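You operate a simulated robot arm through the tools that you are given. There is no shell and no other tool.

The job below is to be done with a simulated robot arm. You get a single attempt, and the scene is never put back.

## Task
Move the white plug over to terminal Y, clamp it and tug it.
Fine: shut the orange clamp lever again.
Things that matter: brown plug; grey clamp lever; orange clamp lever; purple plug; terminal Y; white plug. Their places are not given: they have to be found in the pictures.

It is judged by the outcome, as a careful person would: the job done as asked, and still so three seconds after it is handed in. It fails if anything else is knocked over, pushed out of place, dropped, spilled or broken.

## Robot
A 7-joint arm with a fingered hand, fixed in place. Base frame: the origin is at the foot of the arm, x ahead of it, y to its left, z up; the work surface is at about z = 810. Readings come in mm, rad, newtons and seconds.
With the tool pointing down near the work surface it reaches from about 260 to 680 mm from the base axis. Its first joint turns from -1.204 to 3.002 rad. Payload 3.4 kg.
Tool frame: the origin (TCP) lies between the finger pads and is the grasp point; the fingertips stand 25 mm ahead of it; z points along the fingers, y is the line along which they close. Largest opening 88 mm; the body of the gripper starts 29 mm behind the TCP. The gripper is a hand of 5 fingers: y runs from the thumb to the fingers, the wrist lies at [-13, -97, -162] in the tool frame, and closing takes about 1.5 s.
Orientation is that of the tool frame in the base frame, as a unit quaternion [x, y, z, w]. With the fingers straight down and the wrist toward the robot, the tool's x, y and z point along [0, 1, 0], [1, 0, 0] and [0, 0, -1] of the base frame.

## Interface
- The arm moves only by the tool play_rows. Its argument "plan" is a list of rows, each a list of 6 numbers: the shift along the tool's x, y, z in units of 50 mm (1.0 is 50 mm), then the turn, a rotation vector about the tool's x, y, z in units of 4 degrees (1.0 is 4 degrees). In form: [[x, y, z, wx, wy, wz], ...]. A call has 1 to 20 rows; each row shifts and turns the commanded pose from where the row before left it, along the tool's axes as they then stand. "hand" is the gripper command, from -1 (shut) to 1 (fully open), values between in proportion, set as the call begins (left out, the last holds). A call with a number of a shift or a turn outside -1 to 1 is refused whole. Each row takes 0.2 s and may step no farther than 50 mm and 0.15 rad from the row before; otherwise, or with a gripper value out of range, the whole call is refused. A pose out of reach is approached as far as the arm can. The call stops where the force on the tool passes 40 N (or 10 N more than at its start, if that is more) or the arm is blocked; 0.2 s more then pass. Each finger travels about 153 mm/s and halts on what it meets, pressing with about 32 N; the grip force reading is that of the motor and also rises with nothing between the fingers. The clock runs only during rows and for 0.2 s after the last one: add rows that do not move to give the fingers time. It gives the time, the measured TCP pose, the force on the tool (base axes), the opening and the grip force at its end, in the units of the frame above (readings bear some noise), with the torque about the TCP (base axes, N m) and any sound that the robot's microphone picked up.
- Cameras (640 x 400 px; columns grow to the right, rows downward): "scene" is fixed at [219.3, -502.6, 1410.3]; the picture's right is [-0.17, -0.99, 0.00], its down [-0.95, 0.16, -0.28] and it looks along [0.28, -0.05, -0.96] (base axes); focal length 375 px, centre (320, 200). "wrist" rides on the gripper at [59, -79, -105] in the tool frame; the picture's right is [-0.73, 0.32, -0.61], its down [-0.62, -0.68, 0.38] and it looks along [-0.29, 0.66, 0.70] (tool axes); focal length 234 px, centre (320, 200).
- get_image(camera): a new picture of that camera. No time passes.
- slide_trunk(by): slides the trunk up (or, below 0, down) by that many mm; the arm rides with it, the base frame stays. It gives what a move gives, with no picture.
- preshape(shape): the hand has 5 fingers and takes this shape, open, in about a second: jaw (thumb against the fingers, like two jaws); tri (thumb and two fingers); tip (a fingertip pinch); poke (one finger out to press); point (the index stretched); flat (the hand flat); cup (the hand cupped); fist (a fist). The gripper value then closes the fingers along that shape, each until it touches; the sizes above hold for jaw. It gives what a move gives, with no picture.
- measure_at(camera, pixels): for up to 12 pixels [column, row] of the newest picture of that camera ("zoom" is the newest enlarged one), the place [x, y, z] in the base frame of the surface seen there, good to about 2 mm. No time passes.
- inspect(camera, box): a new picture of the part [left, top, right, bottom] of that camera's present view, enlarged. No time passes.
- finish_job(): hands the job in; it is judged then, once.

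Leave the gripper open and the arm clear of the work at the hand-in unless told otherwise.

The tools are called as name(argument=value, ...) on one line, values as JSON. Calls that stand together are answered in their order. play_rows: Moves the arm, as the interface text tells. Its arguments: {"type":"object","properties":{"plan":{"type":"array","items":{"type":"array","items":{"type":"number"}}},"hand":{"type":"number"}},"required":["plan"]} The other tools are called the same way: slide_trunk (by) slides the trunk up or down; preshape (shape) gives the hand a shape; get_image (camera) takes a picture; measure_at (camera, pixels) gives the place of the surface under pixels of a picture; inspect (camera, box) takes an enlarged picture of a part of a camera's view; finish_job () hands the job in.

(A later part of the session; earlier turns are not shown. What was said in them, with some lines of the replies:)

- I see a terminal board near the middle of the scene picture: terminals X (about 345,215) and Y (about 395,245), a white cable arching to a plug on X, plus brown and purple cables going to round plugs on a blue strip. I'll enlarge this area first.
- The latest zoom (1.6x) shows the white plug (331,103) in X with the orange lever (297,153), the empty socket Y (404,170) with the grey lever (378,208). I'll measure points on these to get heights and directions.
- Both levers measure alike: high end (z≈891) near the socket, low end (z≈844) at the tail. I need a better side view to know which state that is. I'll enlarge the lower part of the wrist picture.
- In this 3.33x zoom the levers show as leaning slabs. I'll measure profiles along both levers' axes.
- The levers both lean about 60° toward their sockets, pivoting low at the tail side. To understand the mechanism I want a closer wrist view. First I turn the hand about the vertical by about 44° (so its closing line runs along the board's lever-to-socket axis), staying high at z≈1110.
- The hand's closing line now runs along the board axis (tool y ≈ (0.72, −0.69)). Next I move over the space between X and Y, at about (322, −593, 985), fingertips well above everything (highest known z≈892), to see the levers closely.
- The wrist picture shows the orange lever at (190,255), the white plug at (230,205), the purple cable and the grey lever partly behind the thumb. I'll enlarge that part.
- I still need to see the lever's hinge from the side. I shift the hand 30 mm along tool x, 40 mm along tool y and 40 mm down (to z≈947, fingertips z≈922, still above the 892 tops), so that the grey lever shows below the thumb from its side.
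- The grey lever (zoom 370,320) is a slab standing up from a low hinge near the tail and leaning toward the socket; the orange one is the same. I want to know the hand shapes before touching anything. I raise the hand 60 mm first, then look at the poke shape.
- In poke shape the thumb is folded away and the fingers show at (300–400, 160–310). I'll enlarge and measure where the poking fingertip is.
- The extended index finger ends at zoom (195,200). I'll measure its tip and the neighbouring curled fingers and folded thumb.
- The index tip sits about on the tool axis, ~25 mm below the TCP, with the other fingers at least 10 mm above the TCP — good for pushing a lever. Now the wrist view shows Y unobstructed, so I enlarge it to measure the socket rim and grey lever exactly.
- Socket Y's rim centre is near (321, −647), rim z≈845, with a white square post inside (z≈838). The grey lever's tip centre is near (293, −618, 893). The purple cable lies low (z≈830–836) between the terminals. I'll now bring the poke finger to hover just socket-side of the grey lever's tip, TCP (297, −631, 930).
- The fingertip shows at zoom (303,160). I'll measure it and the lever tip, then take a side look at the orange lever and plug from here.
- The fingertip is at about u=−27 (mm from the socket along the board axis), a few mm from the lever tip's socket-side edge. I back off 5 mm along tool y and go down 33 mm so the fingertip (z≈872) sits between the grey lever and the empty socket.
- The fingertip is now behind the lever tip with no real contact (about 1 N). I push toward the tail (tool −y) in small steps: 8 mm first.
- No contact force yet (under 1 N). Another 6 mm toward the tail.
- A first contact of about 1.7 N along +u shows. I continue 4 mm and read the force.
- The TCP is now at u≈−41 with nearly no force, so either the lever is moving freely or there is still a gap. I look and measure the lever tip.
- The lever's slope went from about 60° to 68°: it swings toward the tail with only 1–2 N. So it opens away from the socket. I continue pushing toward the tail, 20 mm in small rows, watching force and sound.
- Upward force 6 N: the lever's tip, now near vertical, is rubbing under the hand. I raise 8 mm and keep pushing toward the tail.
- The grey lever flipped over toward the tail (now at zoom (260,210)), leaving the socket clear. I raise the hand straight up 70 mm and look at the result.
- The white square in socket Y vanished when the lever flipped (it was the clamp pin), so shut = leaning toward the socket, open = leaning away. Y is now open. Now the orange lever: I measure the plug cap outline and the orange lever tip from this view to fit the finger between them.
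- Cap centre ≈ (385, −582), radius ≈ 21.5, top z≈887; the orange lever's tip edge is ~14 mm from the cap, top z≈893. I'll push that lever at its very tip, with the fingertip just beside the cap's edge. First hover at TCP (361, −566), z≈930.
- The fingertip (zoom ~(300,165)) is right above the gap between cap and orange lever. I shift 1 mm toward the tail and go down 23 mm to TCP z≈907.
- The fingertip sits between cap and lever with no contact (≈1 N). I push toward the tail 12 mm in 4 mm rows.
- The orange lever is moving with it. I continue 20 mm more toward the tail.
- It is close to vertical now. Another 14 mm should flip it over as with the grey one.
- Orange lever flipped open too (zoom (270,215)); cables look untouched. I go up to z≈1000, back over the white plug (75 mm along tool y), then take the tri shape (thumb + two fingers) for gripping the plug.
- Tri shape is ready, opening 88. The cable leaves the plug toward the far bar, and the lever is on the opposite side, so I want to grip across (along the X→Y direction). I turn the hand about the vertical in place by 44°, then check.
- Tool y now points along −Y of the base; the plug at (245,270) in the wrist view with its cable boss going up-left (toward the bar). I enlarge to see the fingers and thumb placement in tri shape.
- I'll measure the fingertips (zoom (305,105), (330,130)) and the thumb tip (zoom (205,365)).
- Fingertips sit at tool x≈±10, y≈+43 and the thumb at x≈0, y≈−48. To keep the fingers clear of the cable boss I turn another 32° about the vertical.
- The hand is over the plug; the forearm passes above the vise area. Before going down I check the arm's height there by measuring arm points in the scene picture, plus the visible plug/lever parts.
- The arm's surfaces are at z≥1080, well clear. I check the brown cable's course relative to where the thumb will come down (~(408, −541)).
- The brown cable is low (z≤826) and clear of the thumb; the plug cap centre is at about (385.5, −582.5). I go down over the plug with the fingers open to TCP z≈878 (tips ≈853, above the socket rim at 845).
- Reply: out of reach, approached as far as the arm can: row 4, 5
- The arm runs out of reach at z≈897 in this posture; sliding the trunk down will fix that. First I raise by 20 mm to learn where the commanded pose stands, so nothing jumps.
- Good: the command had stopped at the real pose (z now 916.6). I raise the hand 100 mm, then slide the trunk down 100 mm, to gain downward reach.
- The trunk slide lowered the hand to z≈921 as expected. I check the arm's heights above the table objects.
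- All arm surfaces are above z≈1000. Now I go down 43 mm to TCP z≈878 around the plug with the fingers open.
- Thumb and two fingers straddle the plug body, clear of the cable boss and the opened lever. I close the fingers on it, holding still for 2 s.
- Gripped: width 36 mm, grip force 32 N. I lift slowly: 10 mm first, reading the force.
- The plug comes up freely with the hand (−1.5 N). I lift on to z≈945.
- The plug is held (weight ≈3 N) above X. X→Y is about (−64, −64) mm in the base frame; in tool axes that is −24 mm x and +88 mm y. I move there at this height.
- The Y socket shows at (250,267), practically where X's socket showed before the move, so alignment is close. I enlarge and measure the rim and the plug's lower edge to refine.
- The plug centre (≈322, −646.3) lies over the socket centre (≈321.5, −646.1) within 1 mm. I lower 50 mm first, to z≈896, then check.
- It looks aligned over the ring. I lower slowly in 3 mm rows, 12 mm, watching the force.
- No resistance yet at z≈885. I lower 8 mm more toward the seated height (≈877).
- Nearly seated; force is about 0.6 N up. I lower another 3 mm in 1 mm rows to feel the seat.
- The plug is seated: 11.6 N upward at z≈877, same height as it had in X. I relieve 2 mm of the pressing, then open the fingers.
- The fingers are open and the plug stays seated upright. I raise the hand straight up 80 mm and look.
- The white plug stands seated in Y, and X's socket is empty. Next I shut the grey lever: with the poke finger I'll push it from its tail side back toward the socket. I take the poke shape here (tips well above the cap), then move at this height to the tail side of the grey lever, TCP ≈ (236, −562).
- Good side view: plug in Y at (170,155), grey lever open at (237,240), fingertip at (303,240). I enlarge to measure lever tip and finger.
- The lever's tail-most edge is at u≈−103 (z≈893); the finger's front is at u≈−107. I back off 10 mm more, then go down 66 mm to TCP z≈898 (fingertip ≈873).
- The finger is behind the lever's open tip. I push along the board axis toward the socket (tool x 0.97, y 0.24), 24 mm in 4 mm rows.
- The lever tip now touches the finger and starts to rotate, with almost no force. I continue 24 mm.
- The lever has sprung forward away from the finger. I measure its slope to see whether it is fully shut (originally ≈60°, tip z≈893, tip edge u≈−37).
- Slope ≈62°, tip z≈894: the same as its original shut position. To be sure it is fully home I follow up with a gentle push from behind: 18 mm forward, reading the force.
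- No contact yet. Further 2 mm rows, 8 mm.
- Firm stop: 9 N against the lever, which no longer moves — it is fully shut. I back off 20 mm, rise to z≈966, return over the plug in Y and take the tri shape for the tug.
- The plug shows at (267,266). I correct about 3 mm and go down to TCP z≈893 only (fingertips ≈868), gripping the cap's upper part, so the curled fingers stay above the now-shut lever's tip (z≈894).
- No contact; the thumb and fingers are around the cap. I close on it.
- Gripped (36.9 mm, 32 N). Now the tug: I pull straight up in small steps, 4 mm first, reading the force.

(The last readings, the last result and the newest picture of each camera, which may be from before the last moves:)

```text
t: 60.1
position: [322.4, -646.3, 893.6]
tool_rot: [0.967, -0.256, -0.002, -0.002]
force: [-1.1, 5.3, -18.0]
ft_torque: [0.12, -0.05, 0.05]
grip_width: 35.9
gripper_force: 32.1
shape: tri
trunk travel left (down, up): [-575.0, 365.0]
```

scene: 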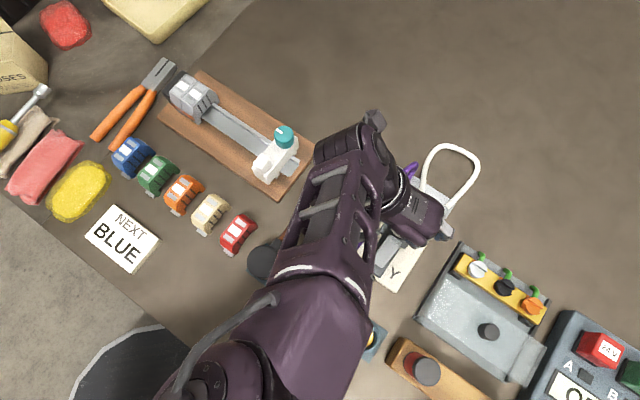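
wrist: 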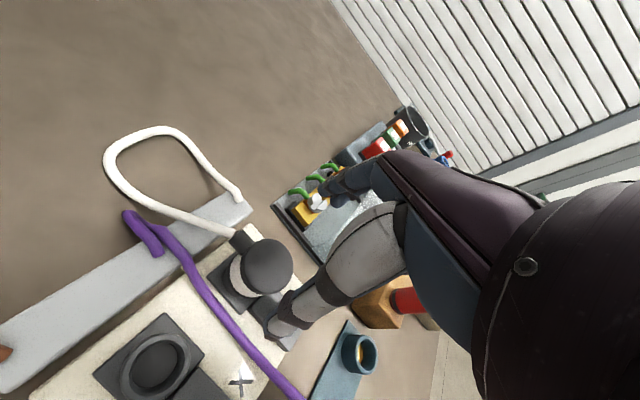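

The clamp holds: 18 N downward pull on the hand with the plug unmoved. I pull 1 mm more and hold briefly to complete the tug.

play_rows(plan=[[0, 0, -0.02, 0, 0, 0], [0, 0, 0, 0, 0, 0], [0, 0, 0, 0, 0, 0]])

inspect(camera="wrist", box=[200, 160, 400, 360])

```text
t: 60.9
position: [323.2, -647.0, 895.0]
tool_rot: [0.967, -0.255, -0.001, -0.001]
force: [-1.2, 6.1, -20.9]
ft_torque: [0.25, 0.0, -0.05]
grip_width: 35.2
gripper_force: 31.9
shape: tri
trunk travel left (down, up): [-575.0, 365.0]
```

```text
2.00 times, centred on (300, 260) of wrist
```

zoom: 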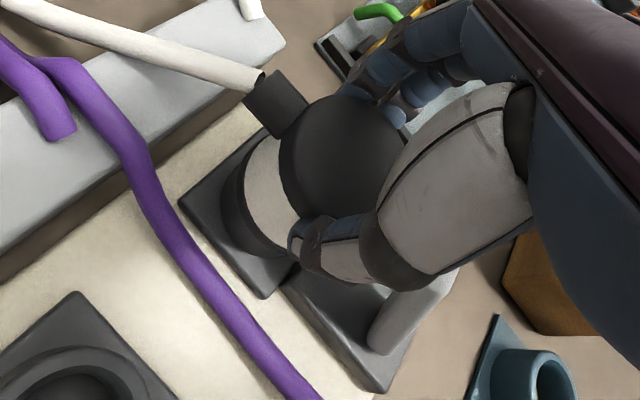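

The plug held at 21 N. I relax back down 5 mm, then open the fingers and rise.

play_rows(plan=[[0, 0, 0.05, 0, 0, 0], [0, 0, 0.04, 0, 0, 0], [0, 0, 0, 0, 0, 0]])

play_rows(plan=[[0, 0, 0, 0, 0, 0], [0, 0, 0, 0, 0, 0], [0, 0, 0, 0, 0, 0], [0, 0, 0, 0, 0, 0], [0, 0, 0, 0, 0, 0], [0, 0, 0, 0, 0, 0]], hand=1)

play_rows(plan=[[0, 0, -0.2, 0, 0, 0], [0, 0, -0.4, 0, 0, 0], [0, 0, -0.5, 0, 0, 0], [0, 0, -0.5, 0, 0, 0], [0, 0, 0, 0, 0, 0]])

get_image(camera="wrist")

```text
t: 61.7
position: [322.5, -648.3, 895.2]
tool_rot: [0.967, -0.255, 0.0, 0.001]
force: [0.5, -0.4, -2.1]
ft_torque: [0.11, -0.03, -0.04]
grip_width: 35.3
gripper_force: 32.0
shape: tri
trunk travel left (down, up): [-575.0, 365.0]
```

```text
t: 63.1
position: [321.3, -646.9, 894.0]
tool_rot: [0.967, -0.256, 0.0, -0.001]
force: [-0.4, 0.8, 0.3]
ft_torque: [0.04, -0.01, 0.0]
grip_width: 87.6
gripper_force: 0.3
shape: tri
trunk travel left (down, up): [-575.0, 365.0]
```

```text
t: 64.3
position: [321.7, -645.6, 972.0]
tool_rot: [0.967, -0.254, 0.0, 0.0]
force: [1.0, -1.0, -0.1]
ft_torque: [0.01, 0.01, 0.04]
grip_width: 87.4
gripper_force: 0.1
shape: tri
trunk travel left (down, up): [-575.0, 365.0]
```

```text
taken
```

wrist: 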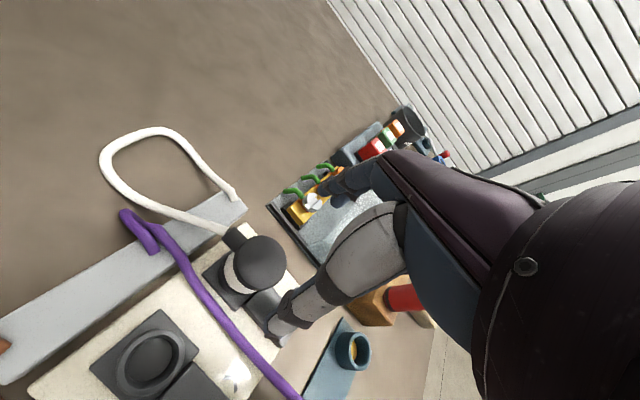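

The plug remains clamped in Y. Now the orange lever: I take the poke shape and move at this height to the tail side of the orange lever, TCP ≈ (295, −492).

preshape(shape="poke")

play_rows(plan=[[-0.396, -0.481, 0, 0, 0, 0], [-0.396, -0.481, 0, 0, 0, 0], [-0.396, -0.481, 0, 0, 0, 0], [-0.396, -0.481, 0, 0, 0, 0], [-0.396, -0.481, 0, 0, 0, 0], [0, 0, 0, 0, 0, 0]])

get_image(camera="wrist")

inspect(camera="wrist", box=[160, 160, 360, 330])

```text
t: 65.2
position: [321.3, -645.3, 971.6]
tool_rot: [0.967, -0.254, 0.0, 0.0]
force: [-0.4, 1.1, -0.1]
ft_torque: [0.0, 0.01, -0.01]
grip_width: 0.3
gripper_force: 0.0
shape: poke
trunk travel left (down, up): [-575.0, 365.0]
```

```text
t: 66.6
position: [294.4, -493.9, 974.1]
tool_rot: [0.967, -0.255, 0.0, 0.0]
force: [0.2, -0.1, -1.0]
ft_torque: [0.03, -0.04, -0.01]
grip_width: 0.1
gripper_force: 0.1
shape: poke
trunk travel left (down, up): [-575.0, 365.0]
```

```text
taken
```

wrist: 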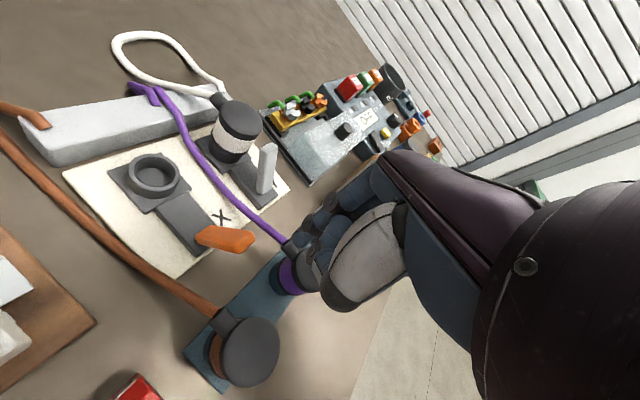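

```text
2.35 times, centred on (260, 245) of wrist
```

zoom: 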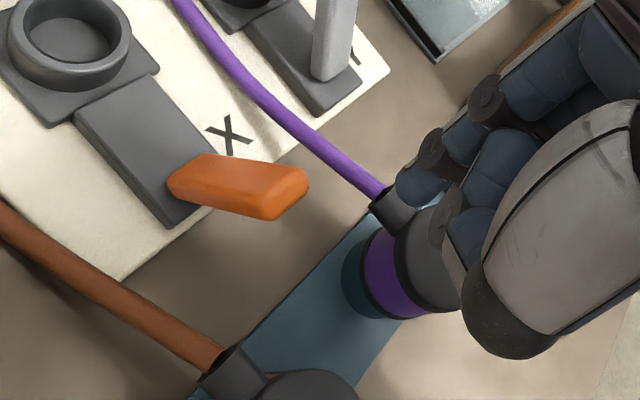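

Grey is shut at (267,165), orange still open at (225,238). The finger is 13 mm behind the orange tip; the purple plug's cap (z≈880) is below the curled fingers by over 20 mm at the planned height. I go down 70 mm to TCP z≈904.

play_rows(plan=[[0, 0, 0.45, 0, 0, 0], [0, 0, 0.4, 0, 0, 0], [0, 0, 0.3, 0, 0, 0], [0, 0, 0.25, 0, 0, 0], [0, 0, 0, 0, 0, 0]])

get_image(camera="wrist")

inspect(camera="wrist", box=[160, 160, 360, 330])

```text
t: 67.8
position: [294.2, -493.4, 904.4]
tool_rot: [0.967, -0.254, -0.001, 0.0]
force: [0.6, -0.8, -0.2]
ft_torque: [0.01, 0.01, 0.01]
grip_width: 0.1
gripper_force: 0.0
shape: poke
trunk travel left (down, up): [-575.0, 365.0]
```

```text
taken
```

wrist: 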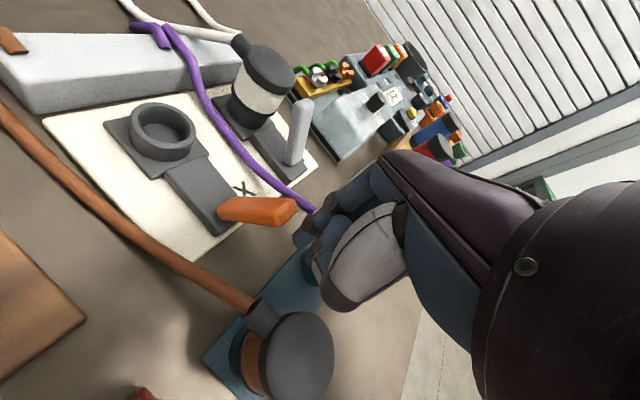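

```text
2.35 times, centred on (260, 245) of wrist
```

zoom: 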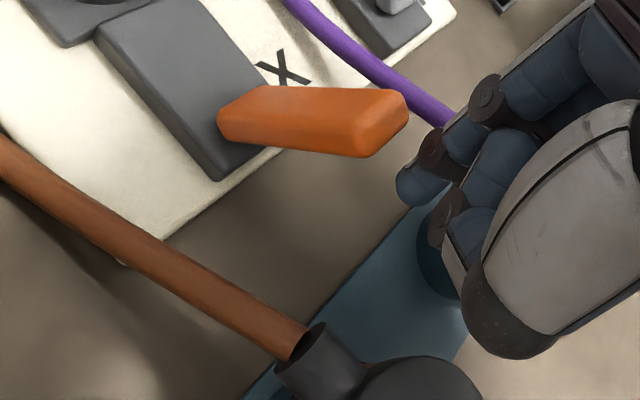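

No contact. I push along the board axis toward socket X: 24 mm first.

play_rows(plan=[[0.0776, 0.0194, 0.01, 0, 0, 0], [0.0776, 0.0194, 0.01, 0, 0, 0], [0.0776, 0.0194, 0.01, 0, 0, 0], [0.0776, 0.0194, 0.01, 0, 0, 0], [0.0776, 0.0194, 0, 0, 0, 0], [0.0776, 0.0194, 0, 0, 0, 0]])

inspect(camera="wrist", box=[160, 120, 400, 330])

```text
t: 69.2
position: [311.3, -509.7, 899.5]
tool_rot: [0.967, -0.255, 0.0, -0.001]
force: [0.4, 0.9, 0.5]
ft_torque: [0.0, 0.01, 0.03]
grip_width: 0.1
gripper_force: 0.0
shape: poke
trunk travel left (down, up): [-575.0, 365.0]
```

```text
1.90 times, centred on (280, 225) of wrist
```

zoom: 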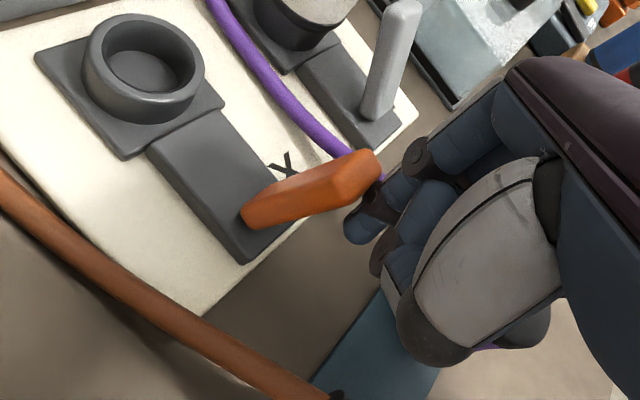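

The orange lever is rotating up. I continue 24 mm.

play_rows(plan=[[0.0776, 0.0194, 0, 0, 0, 0], [0.0776, 0.0194, 0, 0, 0, 0], [0.0776, 0.0194, 0, 0, 0, 0], [0.0776, 0.0194, 0, 0, 0, 0], [0.0776, 0.0194, 0, 0, 0, 0], [0.0776, 0.0194, 0, 0, 0, 0]])

inspect(camera="wrist", box=[160, 120, 400, 330])

```text
t: 70.6
position: [329.6, -526.8, 901.3]
tool_rot: [0.967, -0.255, -0.001, -0.001]
force: [-0.5, 0.3, 0.8]
ft_torque: [0.01, -0.02, 0.02]
grip_width: 0.0
gripper_force: 0.1
shape: poke
trunk travel left (down, up): [-575.0, 365.0]
```

```text
1.90 times, centred on (280, 225) of wrist
```

zoom: 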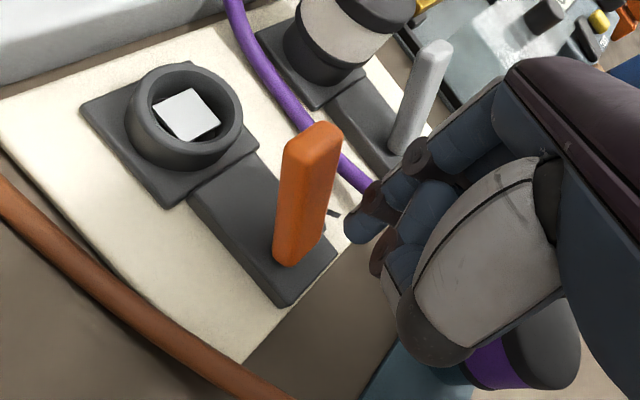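

The orange lever snapped over and the white clamp pin shows again in X's socket. I make sure it's home with a gentle push as before: 15 mm, then three 2 mm rows.

play_rows(plan=[[0.0776, 0.0194, 0, 0, 0, 0], [0.0776, 0.0194, 0, 0, 0, 0], [0.0776, 0.0194, 0, 0, 0, 0], [0.0582, 0.0146, 0, 0, 0, 0], [0.0388, 0.0097, 0, 0, 0, 0], [0.0388, 0.0097, 0, 0, 0, 0]])

inspect(camera="wrist", box=[160, 120, 400, 330])

```text
t: 72.0
position: [341.4, -537.3, 902.4]
tool_rot: [0.967, -0.256, 0.0, 0.0]
force: [-7.9, 6.7, 1.6]
ft_torque: [0.14, 0.19, 0.04]
grip_width: 0.0
gripper_force: 0.0
shape: poke
trunk travel left (down, up): [-575.0, 365.0]
```

```text
1.90 times, centred on (280, 225) of wrist
```

zoom: 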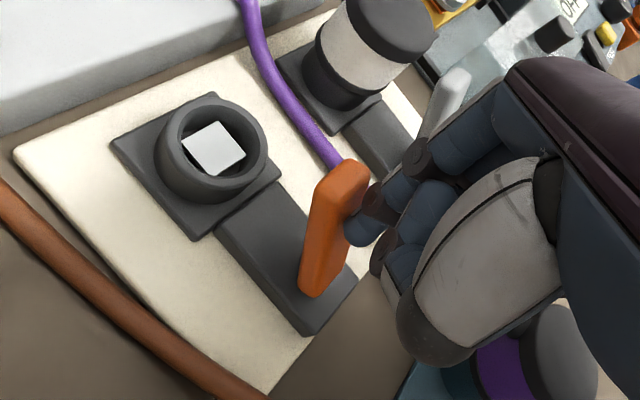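

Firm stop at about 10 N: orange is shut. I back off 20 mm and rise 120 mm.

play_rows(plan=[[-0.194, -0.0485, 0, 0, 0, 0], [-0.194, -0.0485, 0, 0, 0, 0], [0, 0, -0.6, 0, 0, 0], [0, 0, -0.9, 0, 0, 0], [0, 0, -0.9, 0, 0, 0], [0, 0, 0, 0, 0, 0]])

get_image(camera="wrist")

get_image(camera="scene")

```text
t: 73.4
position: [328.3, -528.4, 1024.3]
tool_rot: [0.967, -0.255, 0.0, 0.0]
force: [-0.7, -0.6, 0.0]
ft_torque: [-0.01, 0.03, -0.02]
grip_width: 0.0
gripper_force: 0.0
shape: poke
trunk travel left (down, up): [-575.0, 365.0]
```

```text
taken
```

wrist: 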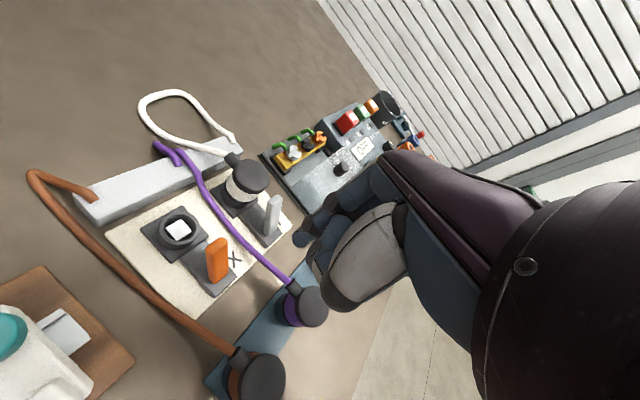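

```text
taken
```

scene: 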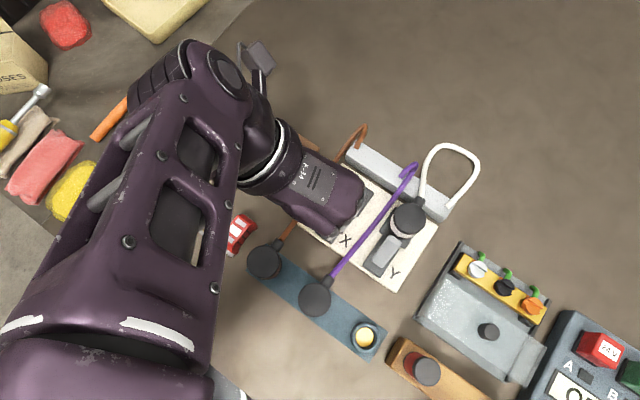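

Everything looks right: plug in Y, both levers shut, brown and purple plugs unmoved. I open the hand (jaw shape), slide the trunk back up 100 mm, and move the arm clear of the board.

preshape(shape="jaw")

slide_trunk(by=100)

play_rows(plan=[[-0.08, -0.57, 0, 0, 0, 0], [-0.08, -0.57, 0, 0, 0, 0], [-0.08, -0.57, 0, 0, 0, 0], [-0.08, -0.57, 0, 0, 0, 0], [0, 0, 0, 0, 0, 0]], hand=1)

get_image(camera="scene")

get_image(camera="wrist")

```text
t: 74.3
position: [328.8, -527.7, 1024.2]
tool_rot: [0.967, -0.256, -0.001, -0.001]
force: [-0.2, 0.3, -0.2]
ft_torque: [0.01, -0.02, 0.02]
grip_width: 88.1
gripper_force: 0.1
shape: jaw
trunk travel left (down, up): [-575.0, 365.0]
```

```text
t: 75.7
position: [328.7, -527.8, 1123.8]
tool_rot: [0.967, -0.255, 0.0, 0.0]
force: [-0.3, 0.6, 0.7]
ft_torque: [-0.02, 0.0, -0.01]
grip_width: 87.8
gripper_force: 0.0
shape: jaw
trunk travel left (down, up): [-675.0, 265.0]
```

```text
t: 76.9
position: [370.0, -421.3, 1123.2]
tool_rot: [0.967, -0.256, 0.0, -0.001]
force: [-0.3, -0.3, -0.1]
ft_torque: [0.02, -0.02, 0.0]
grip_width: 87.9
gripper_force: 0.0
shape: jaw
trunk travel left (down, up): [-675.0, 265.0]
```

```text
taken
```

scene: 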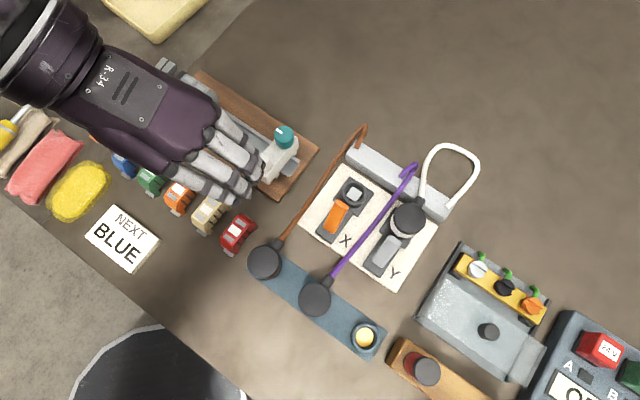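

```text
taken
```

wrist: 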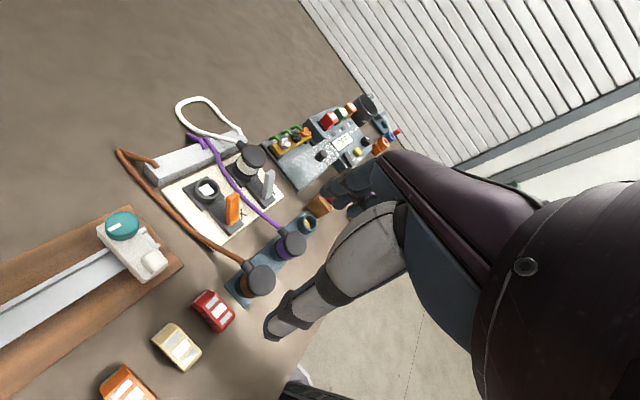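

The arm is clear. I do a last close check of the board from the scene camera: plug height, both levers, brown and purple plugs.

inspect(camera="scene", box=[230, 120, 470, 370])

measure_at(camera="zoom", pixels=[[411, 158], [297, 153], [304, 133], [288, 174], [378, 208], [390, 190], [365, 228], [182, 225], [263, 287], [325, 118]])

```text
1.60 times, centred on (350, 245) of scene
```

zoom: 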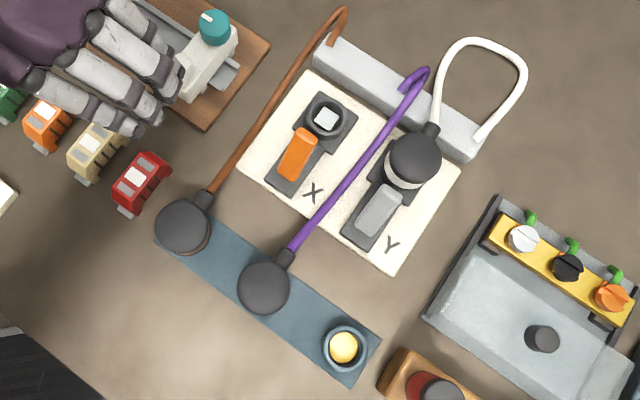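

```text
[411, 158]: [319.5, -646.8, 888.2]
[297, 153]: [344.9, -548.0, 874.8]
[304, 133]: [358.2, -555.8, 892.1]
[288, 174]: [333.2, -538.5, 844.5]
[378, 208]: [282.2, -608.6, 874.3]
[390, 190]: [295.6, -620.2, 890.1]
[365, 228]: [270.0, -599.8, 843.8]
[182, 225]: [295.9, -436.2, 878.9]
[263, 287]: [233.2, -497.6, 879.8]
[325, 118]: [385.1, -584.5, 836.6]
```

Levers, brown and purple plugs read the same as at the start; the white plug's cap reads z≈888 versus 886 in X. I measure a few more cap points to confirm it's fully seated.

measure_at(camera="zoom", pixels=[[405, 150], [420, 150], [425, 165], [410, 170], [400, 160], [415, 145], [430, 155], [415, 160]])

```text
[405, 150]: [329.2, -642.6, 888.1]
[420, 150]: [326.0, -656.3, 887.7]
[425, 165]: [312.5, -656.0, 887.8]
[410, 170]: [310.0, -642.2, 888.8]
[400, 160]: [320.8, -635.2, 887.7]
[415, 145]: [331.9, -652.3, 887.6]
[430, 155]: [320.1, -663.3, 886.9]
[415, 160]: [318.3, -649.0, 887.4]
```

The cap sits level at z≈887.8, within measuring accuracy of its seated height, with both levers shut, the pin back in X, nothing else moved, and the hand open and clear. I hand the job in.

finish_job()

```text
The job is handed in.
```

The white plug is now clamped in terminal Y and held when I tugged it. The orange clamp lever is shut again.

- **Plug:** I opened both levers and moved the plug from X to Y. It went in until it met the bottom of the socket. Its cap reads about 1.5 mm higher in Y than it did in X, which is within the camera's measuring error.
- **Clamp and tug:** The grey lever is pushed fully to its stop. A straight upward pull of about 21 N did not pull the plug out.
- **Orange lever:** It is pushed fully to its stop, and the white pin shows again in the empty X socket.
- **Everything else:** The brown and purple plugs measure the same as at the start, and nothing else looked disturbed in the last pictures. The hand is open and the arm is clear of the board.
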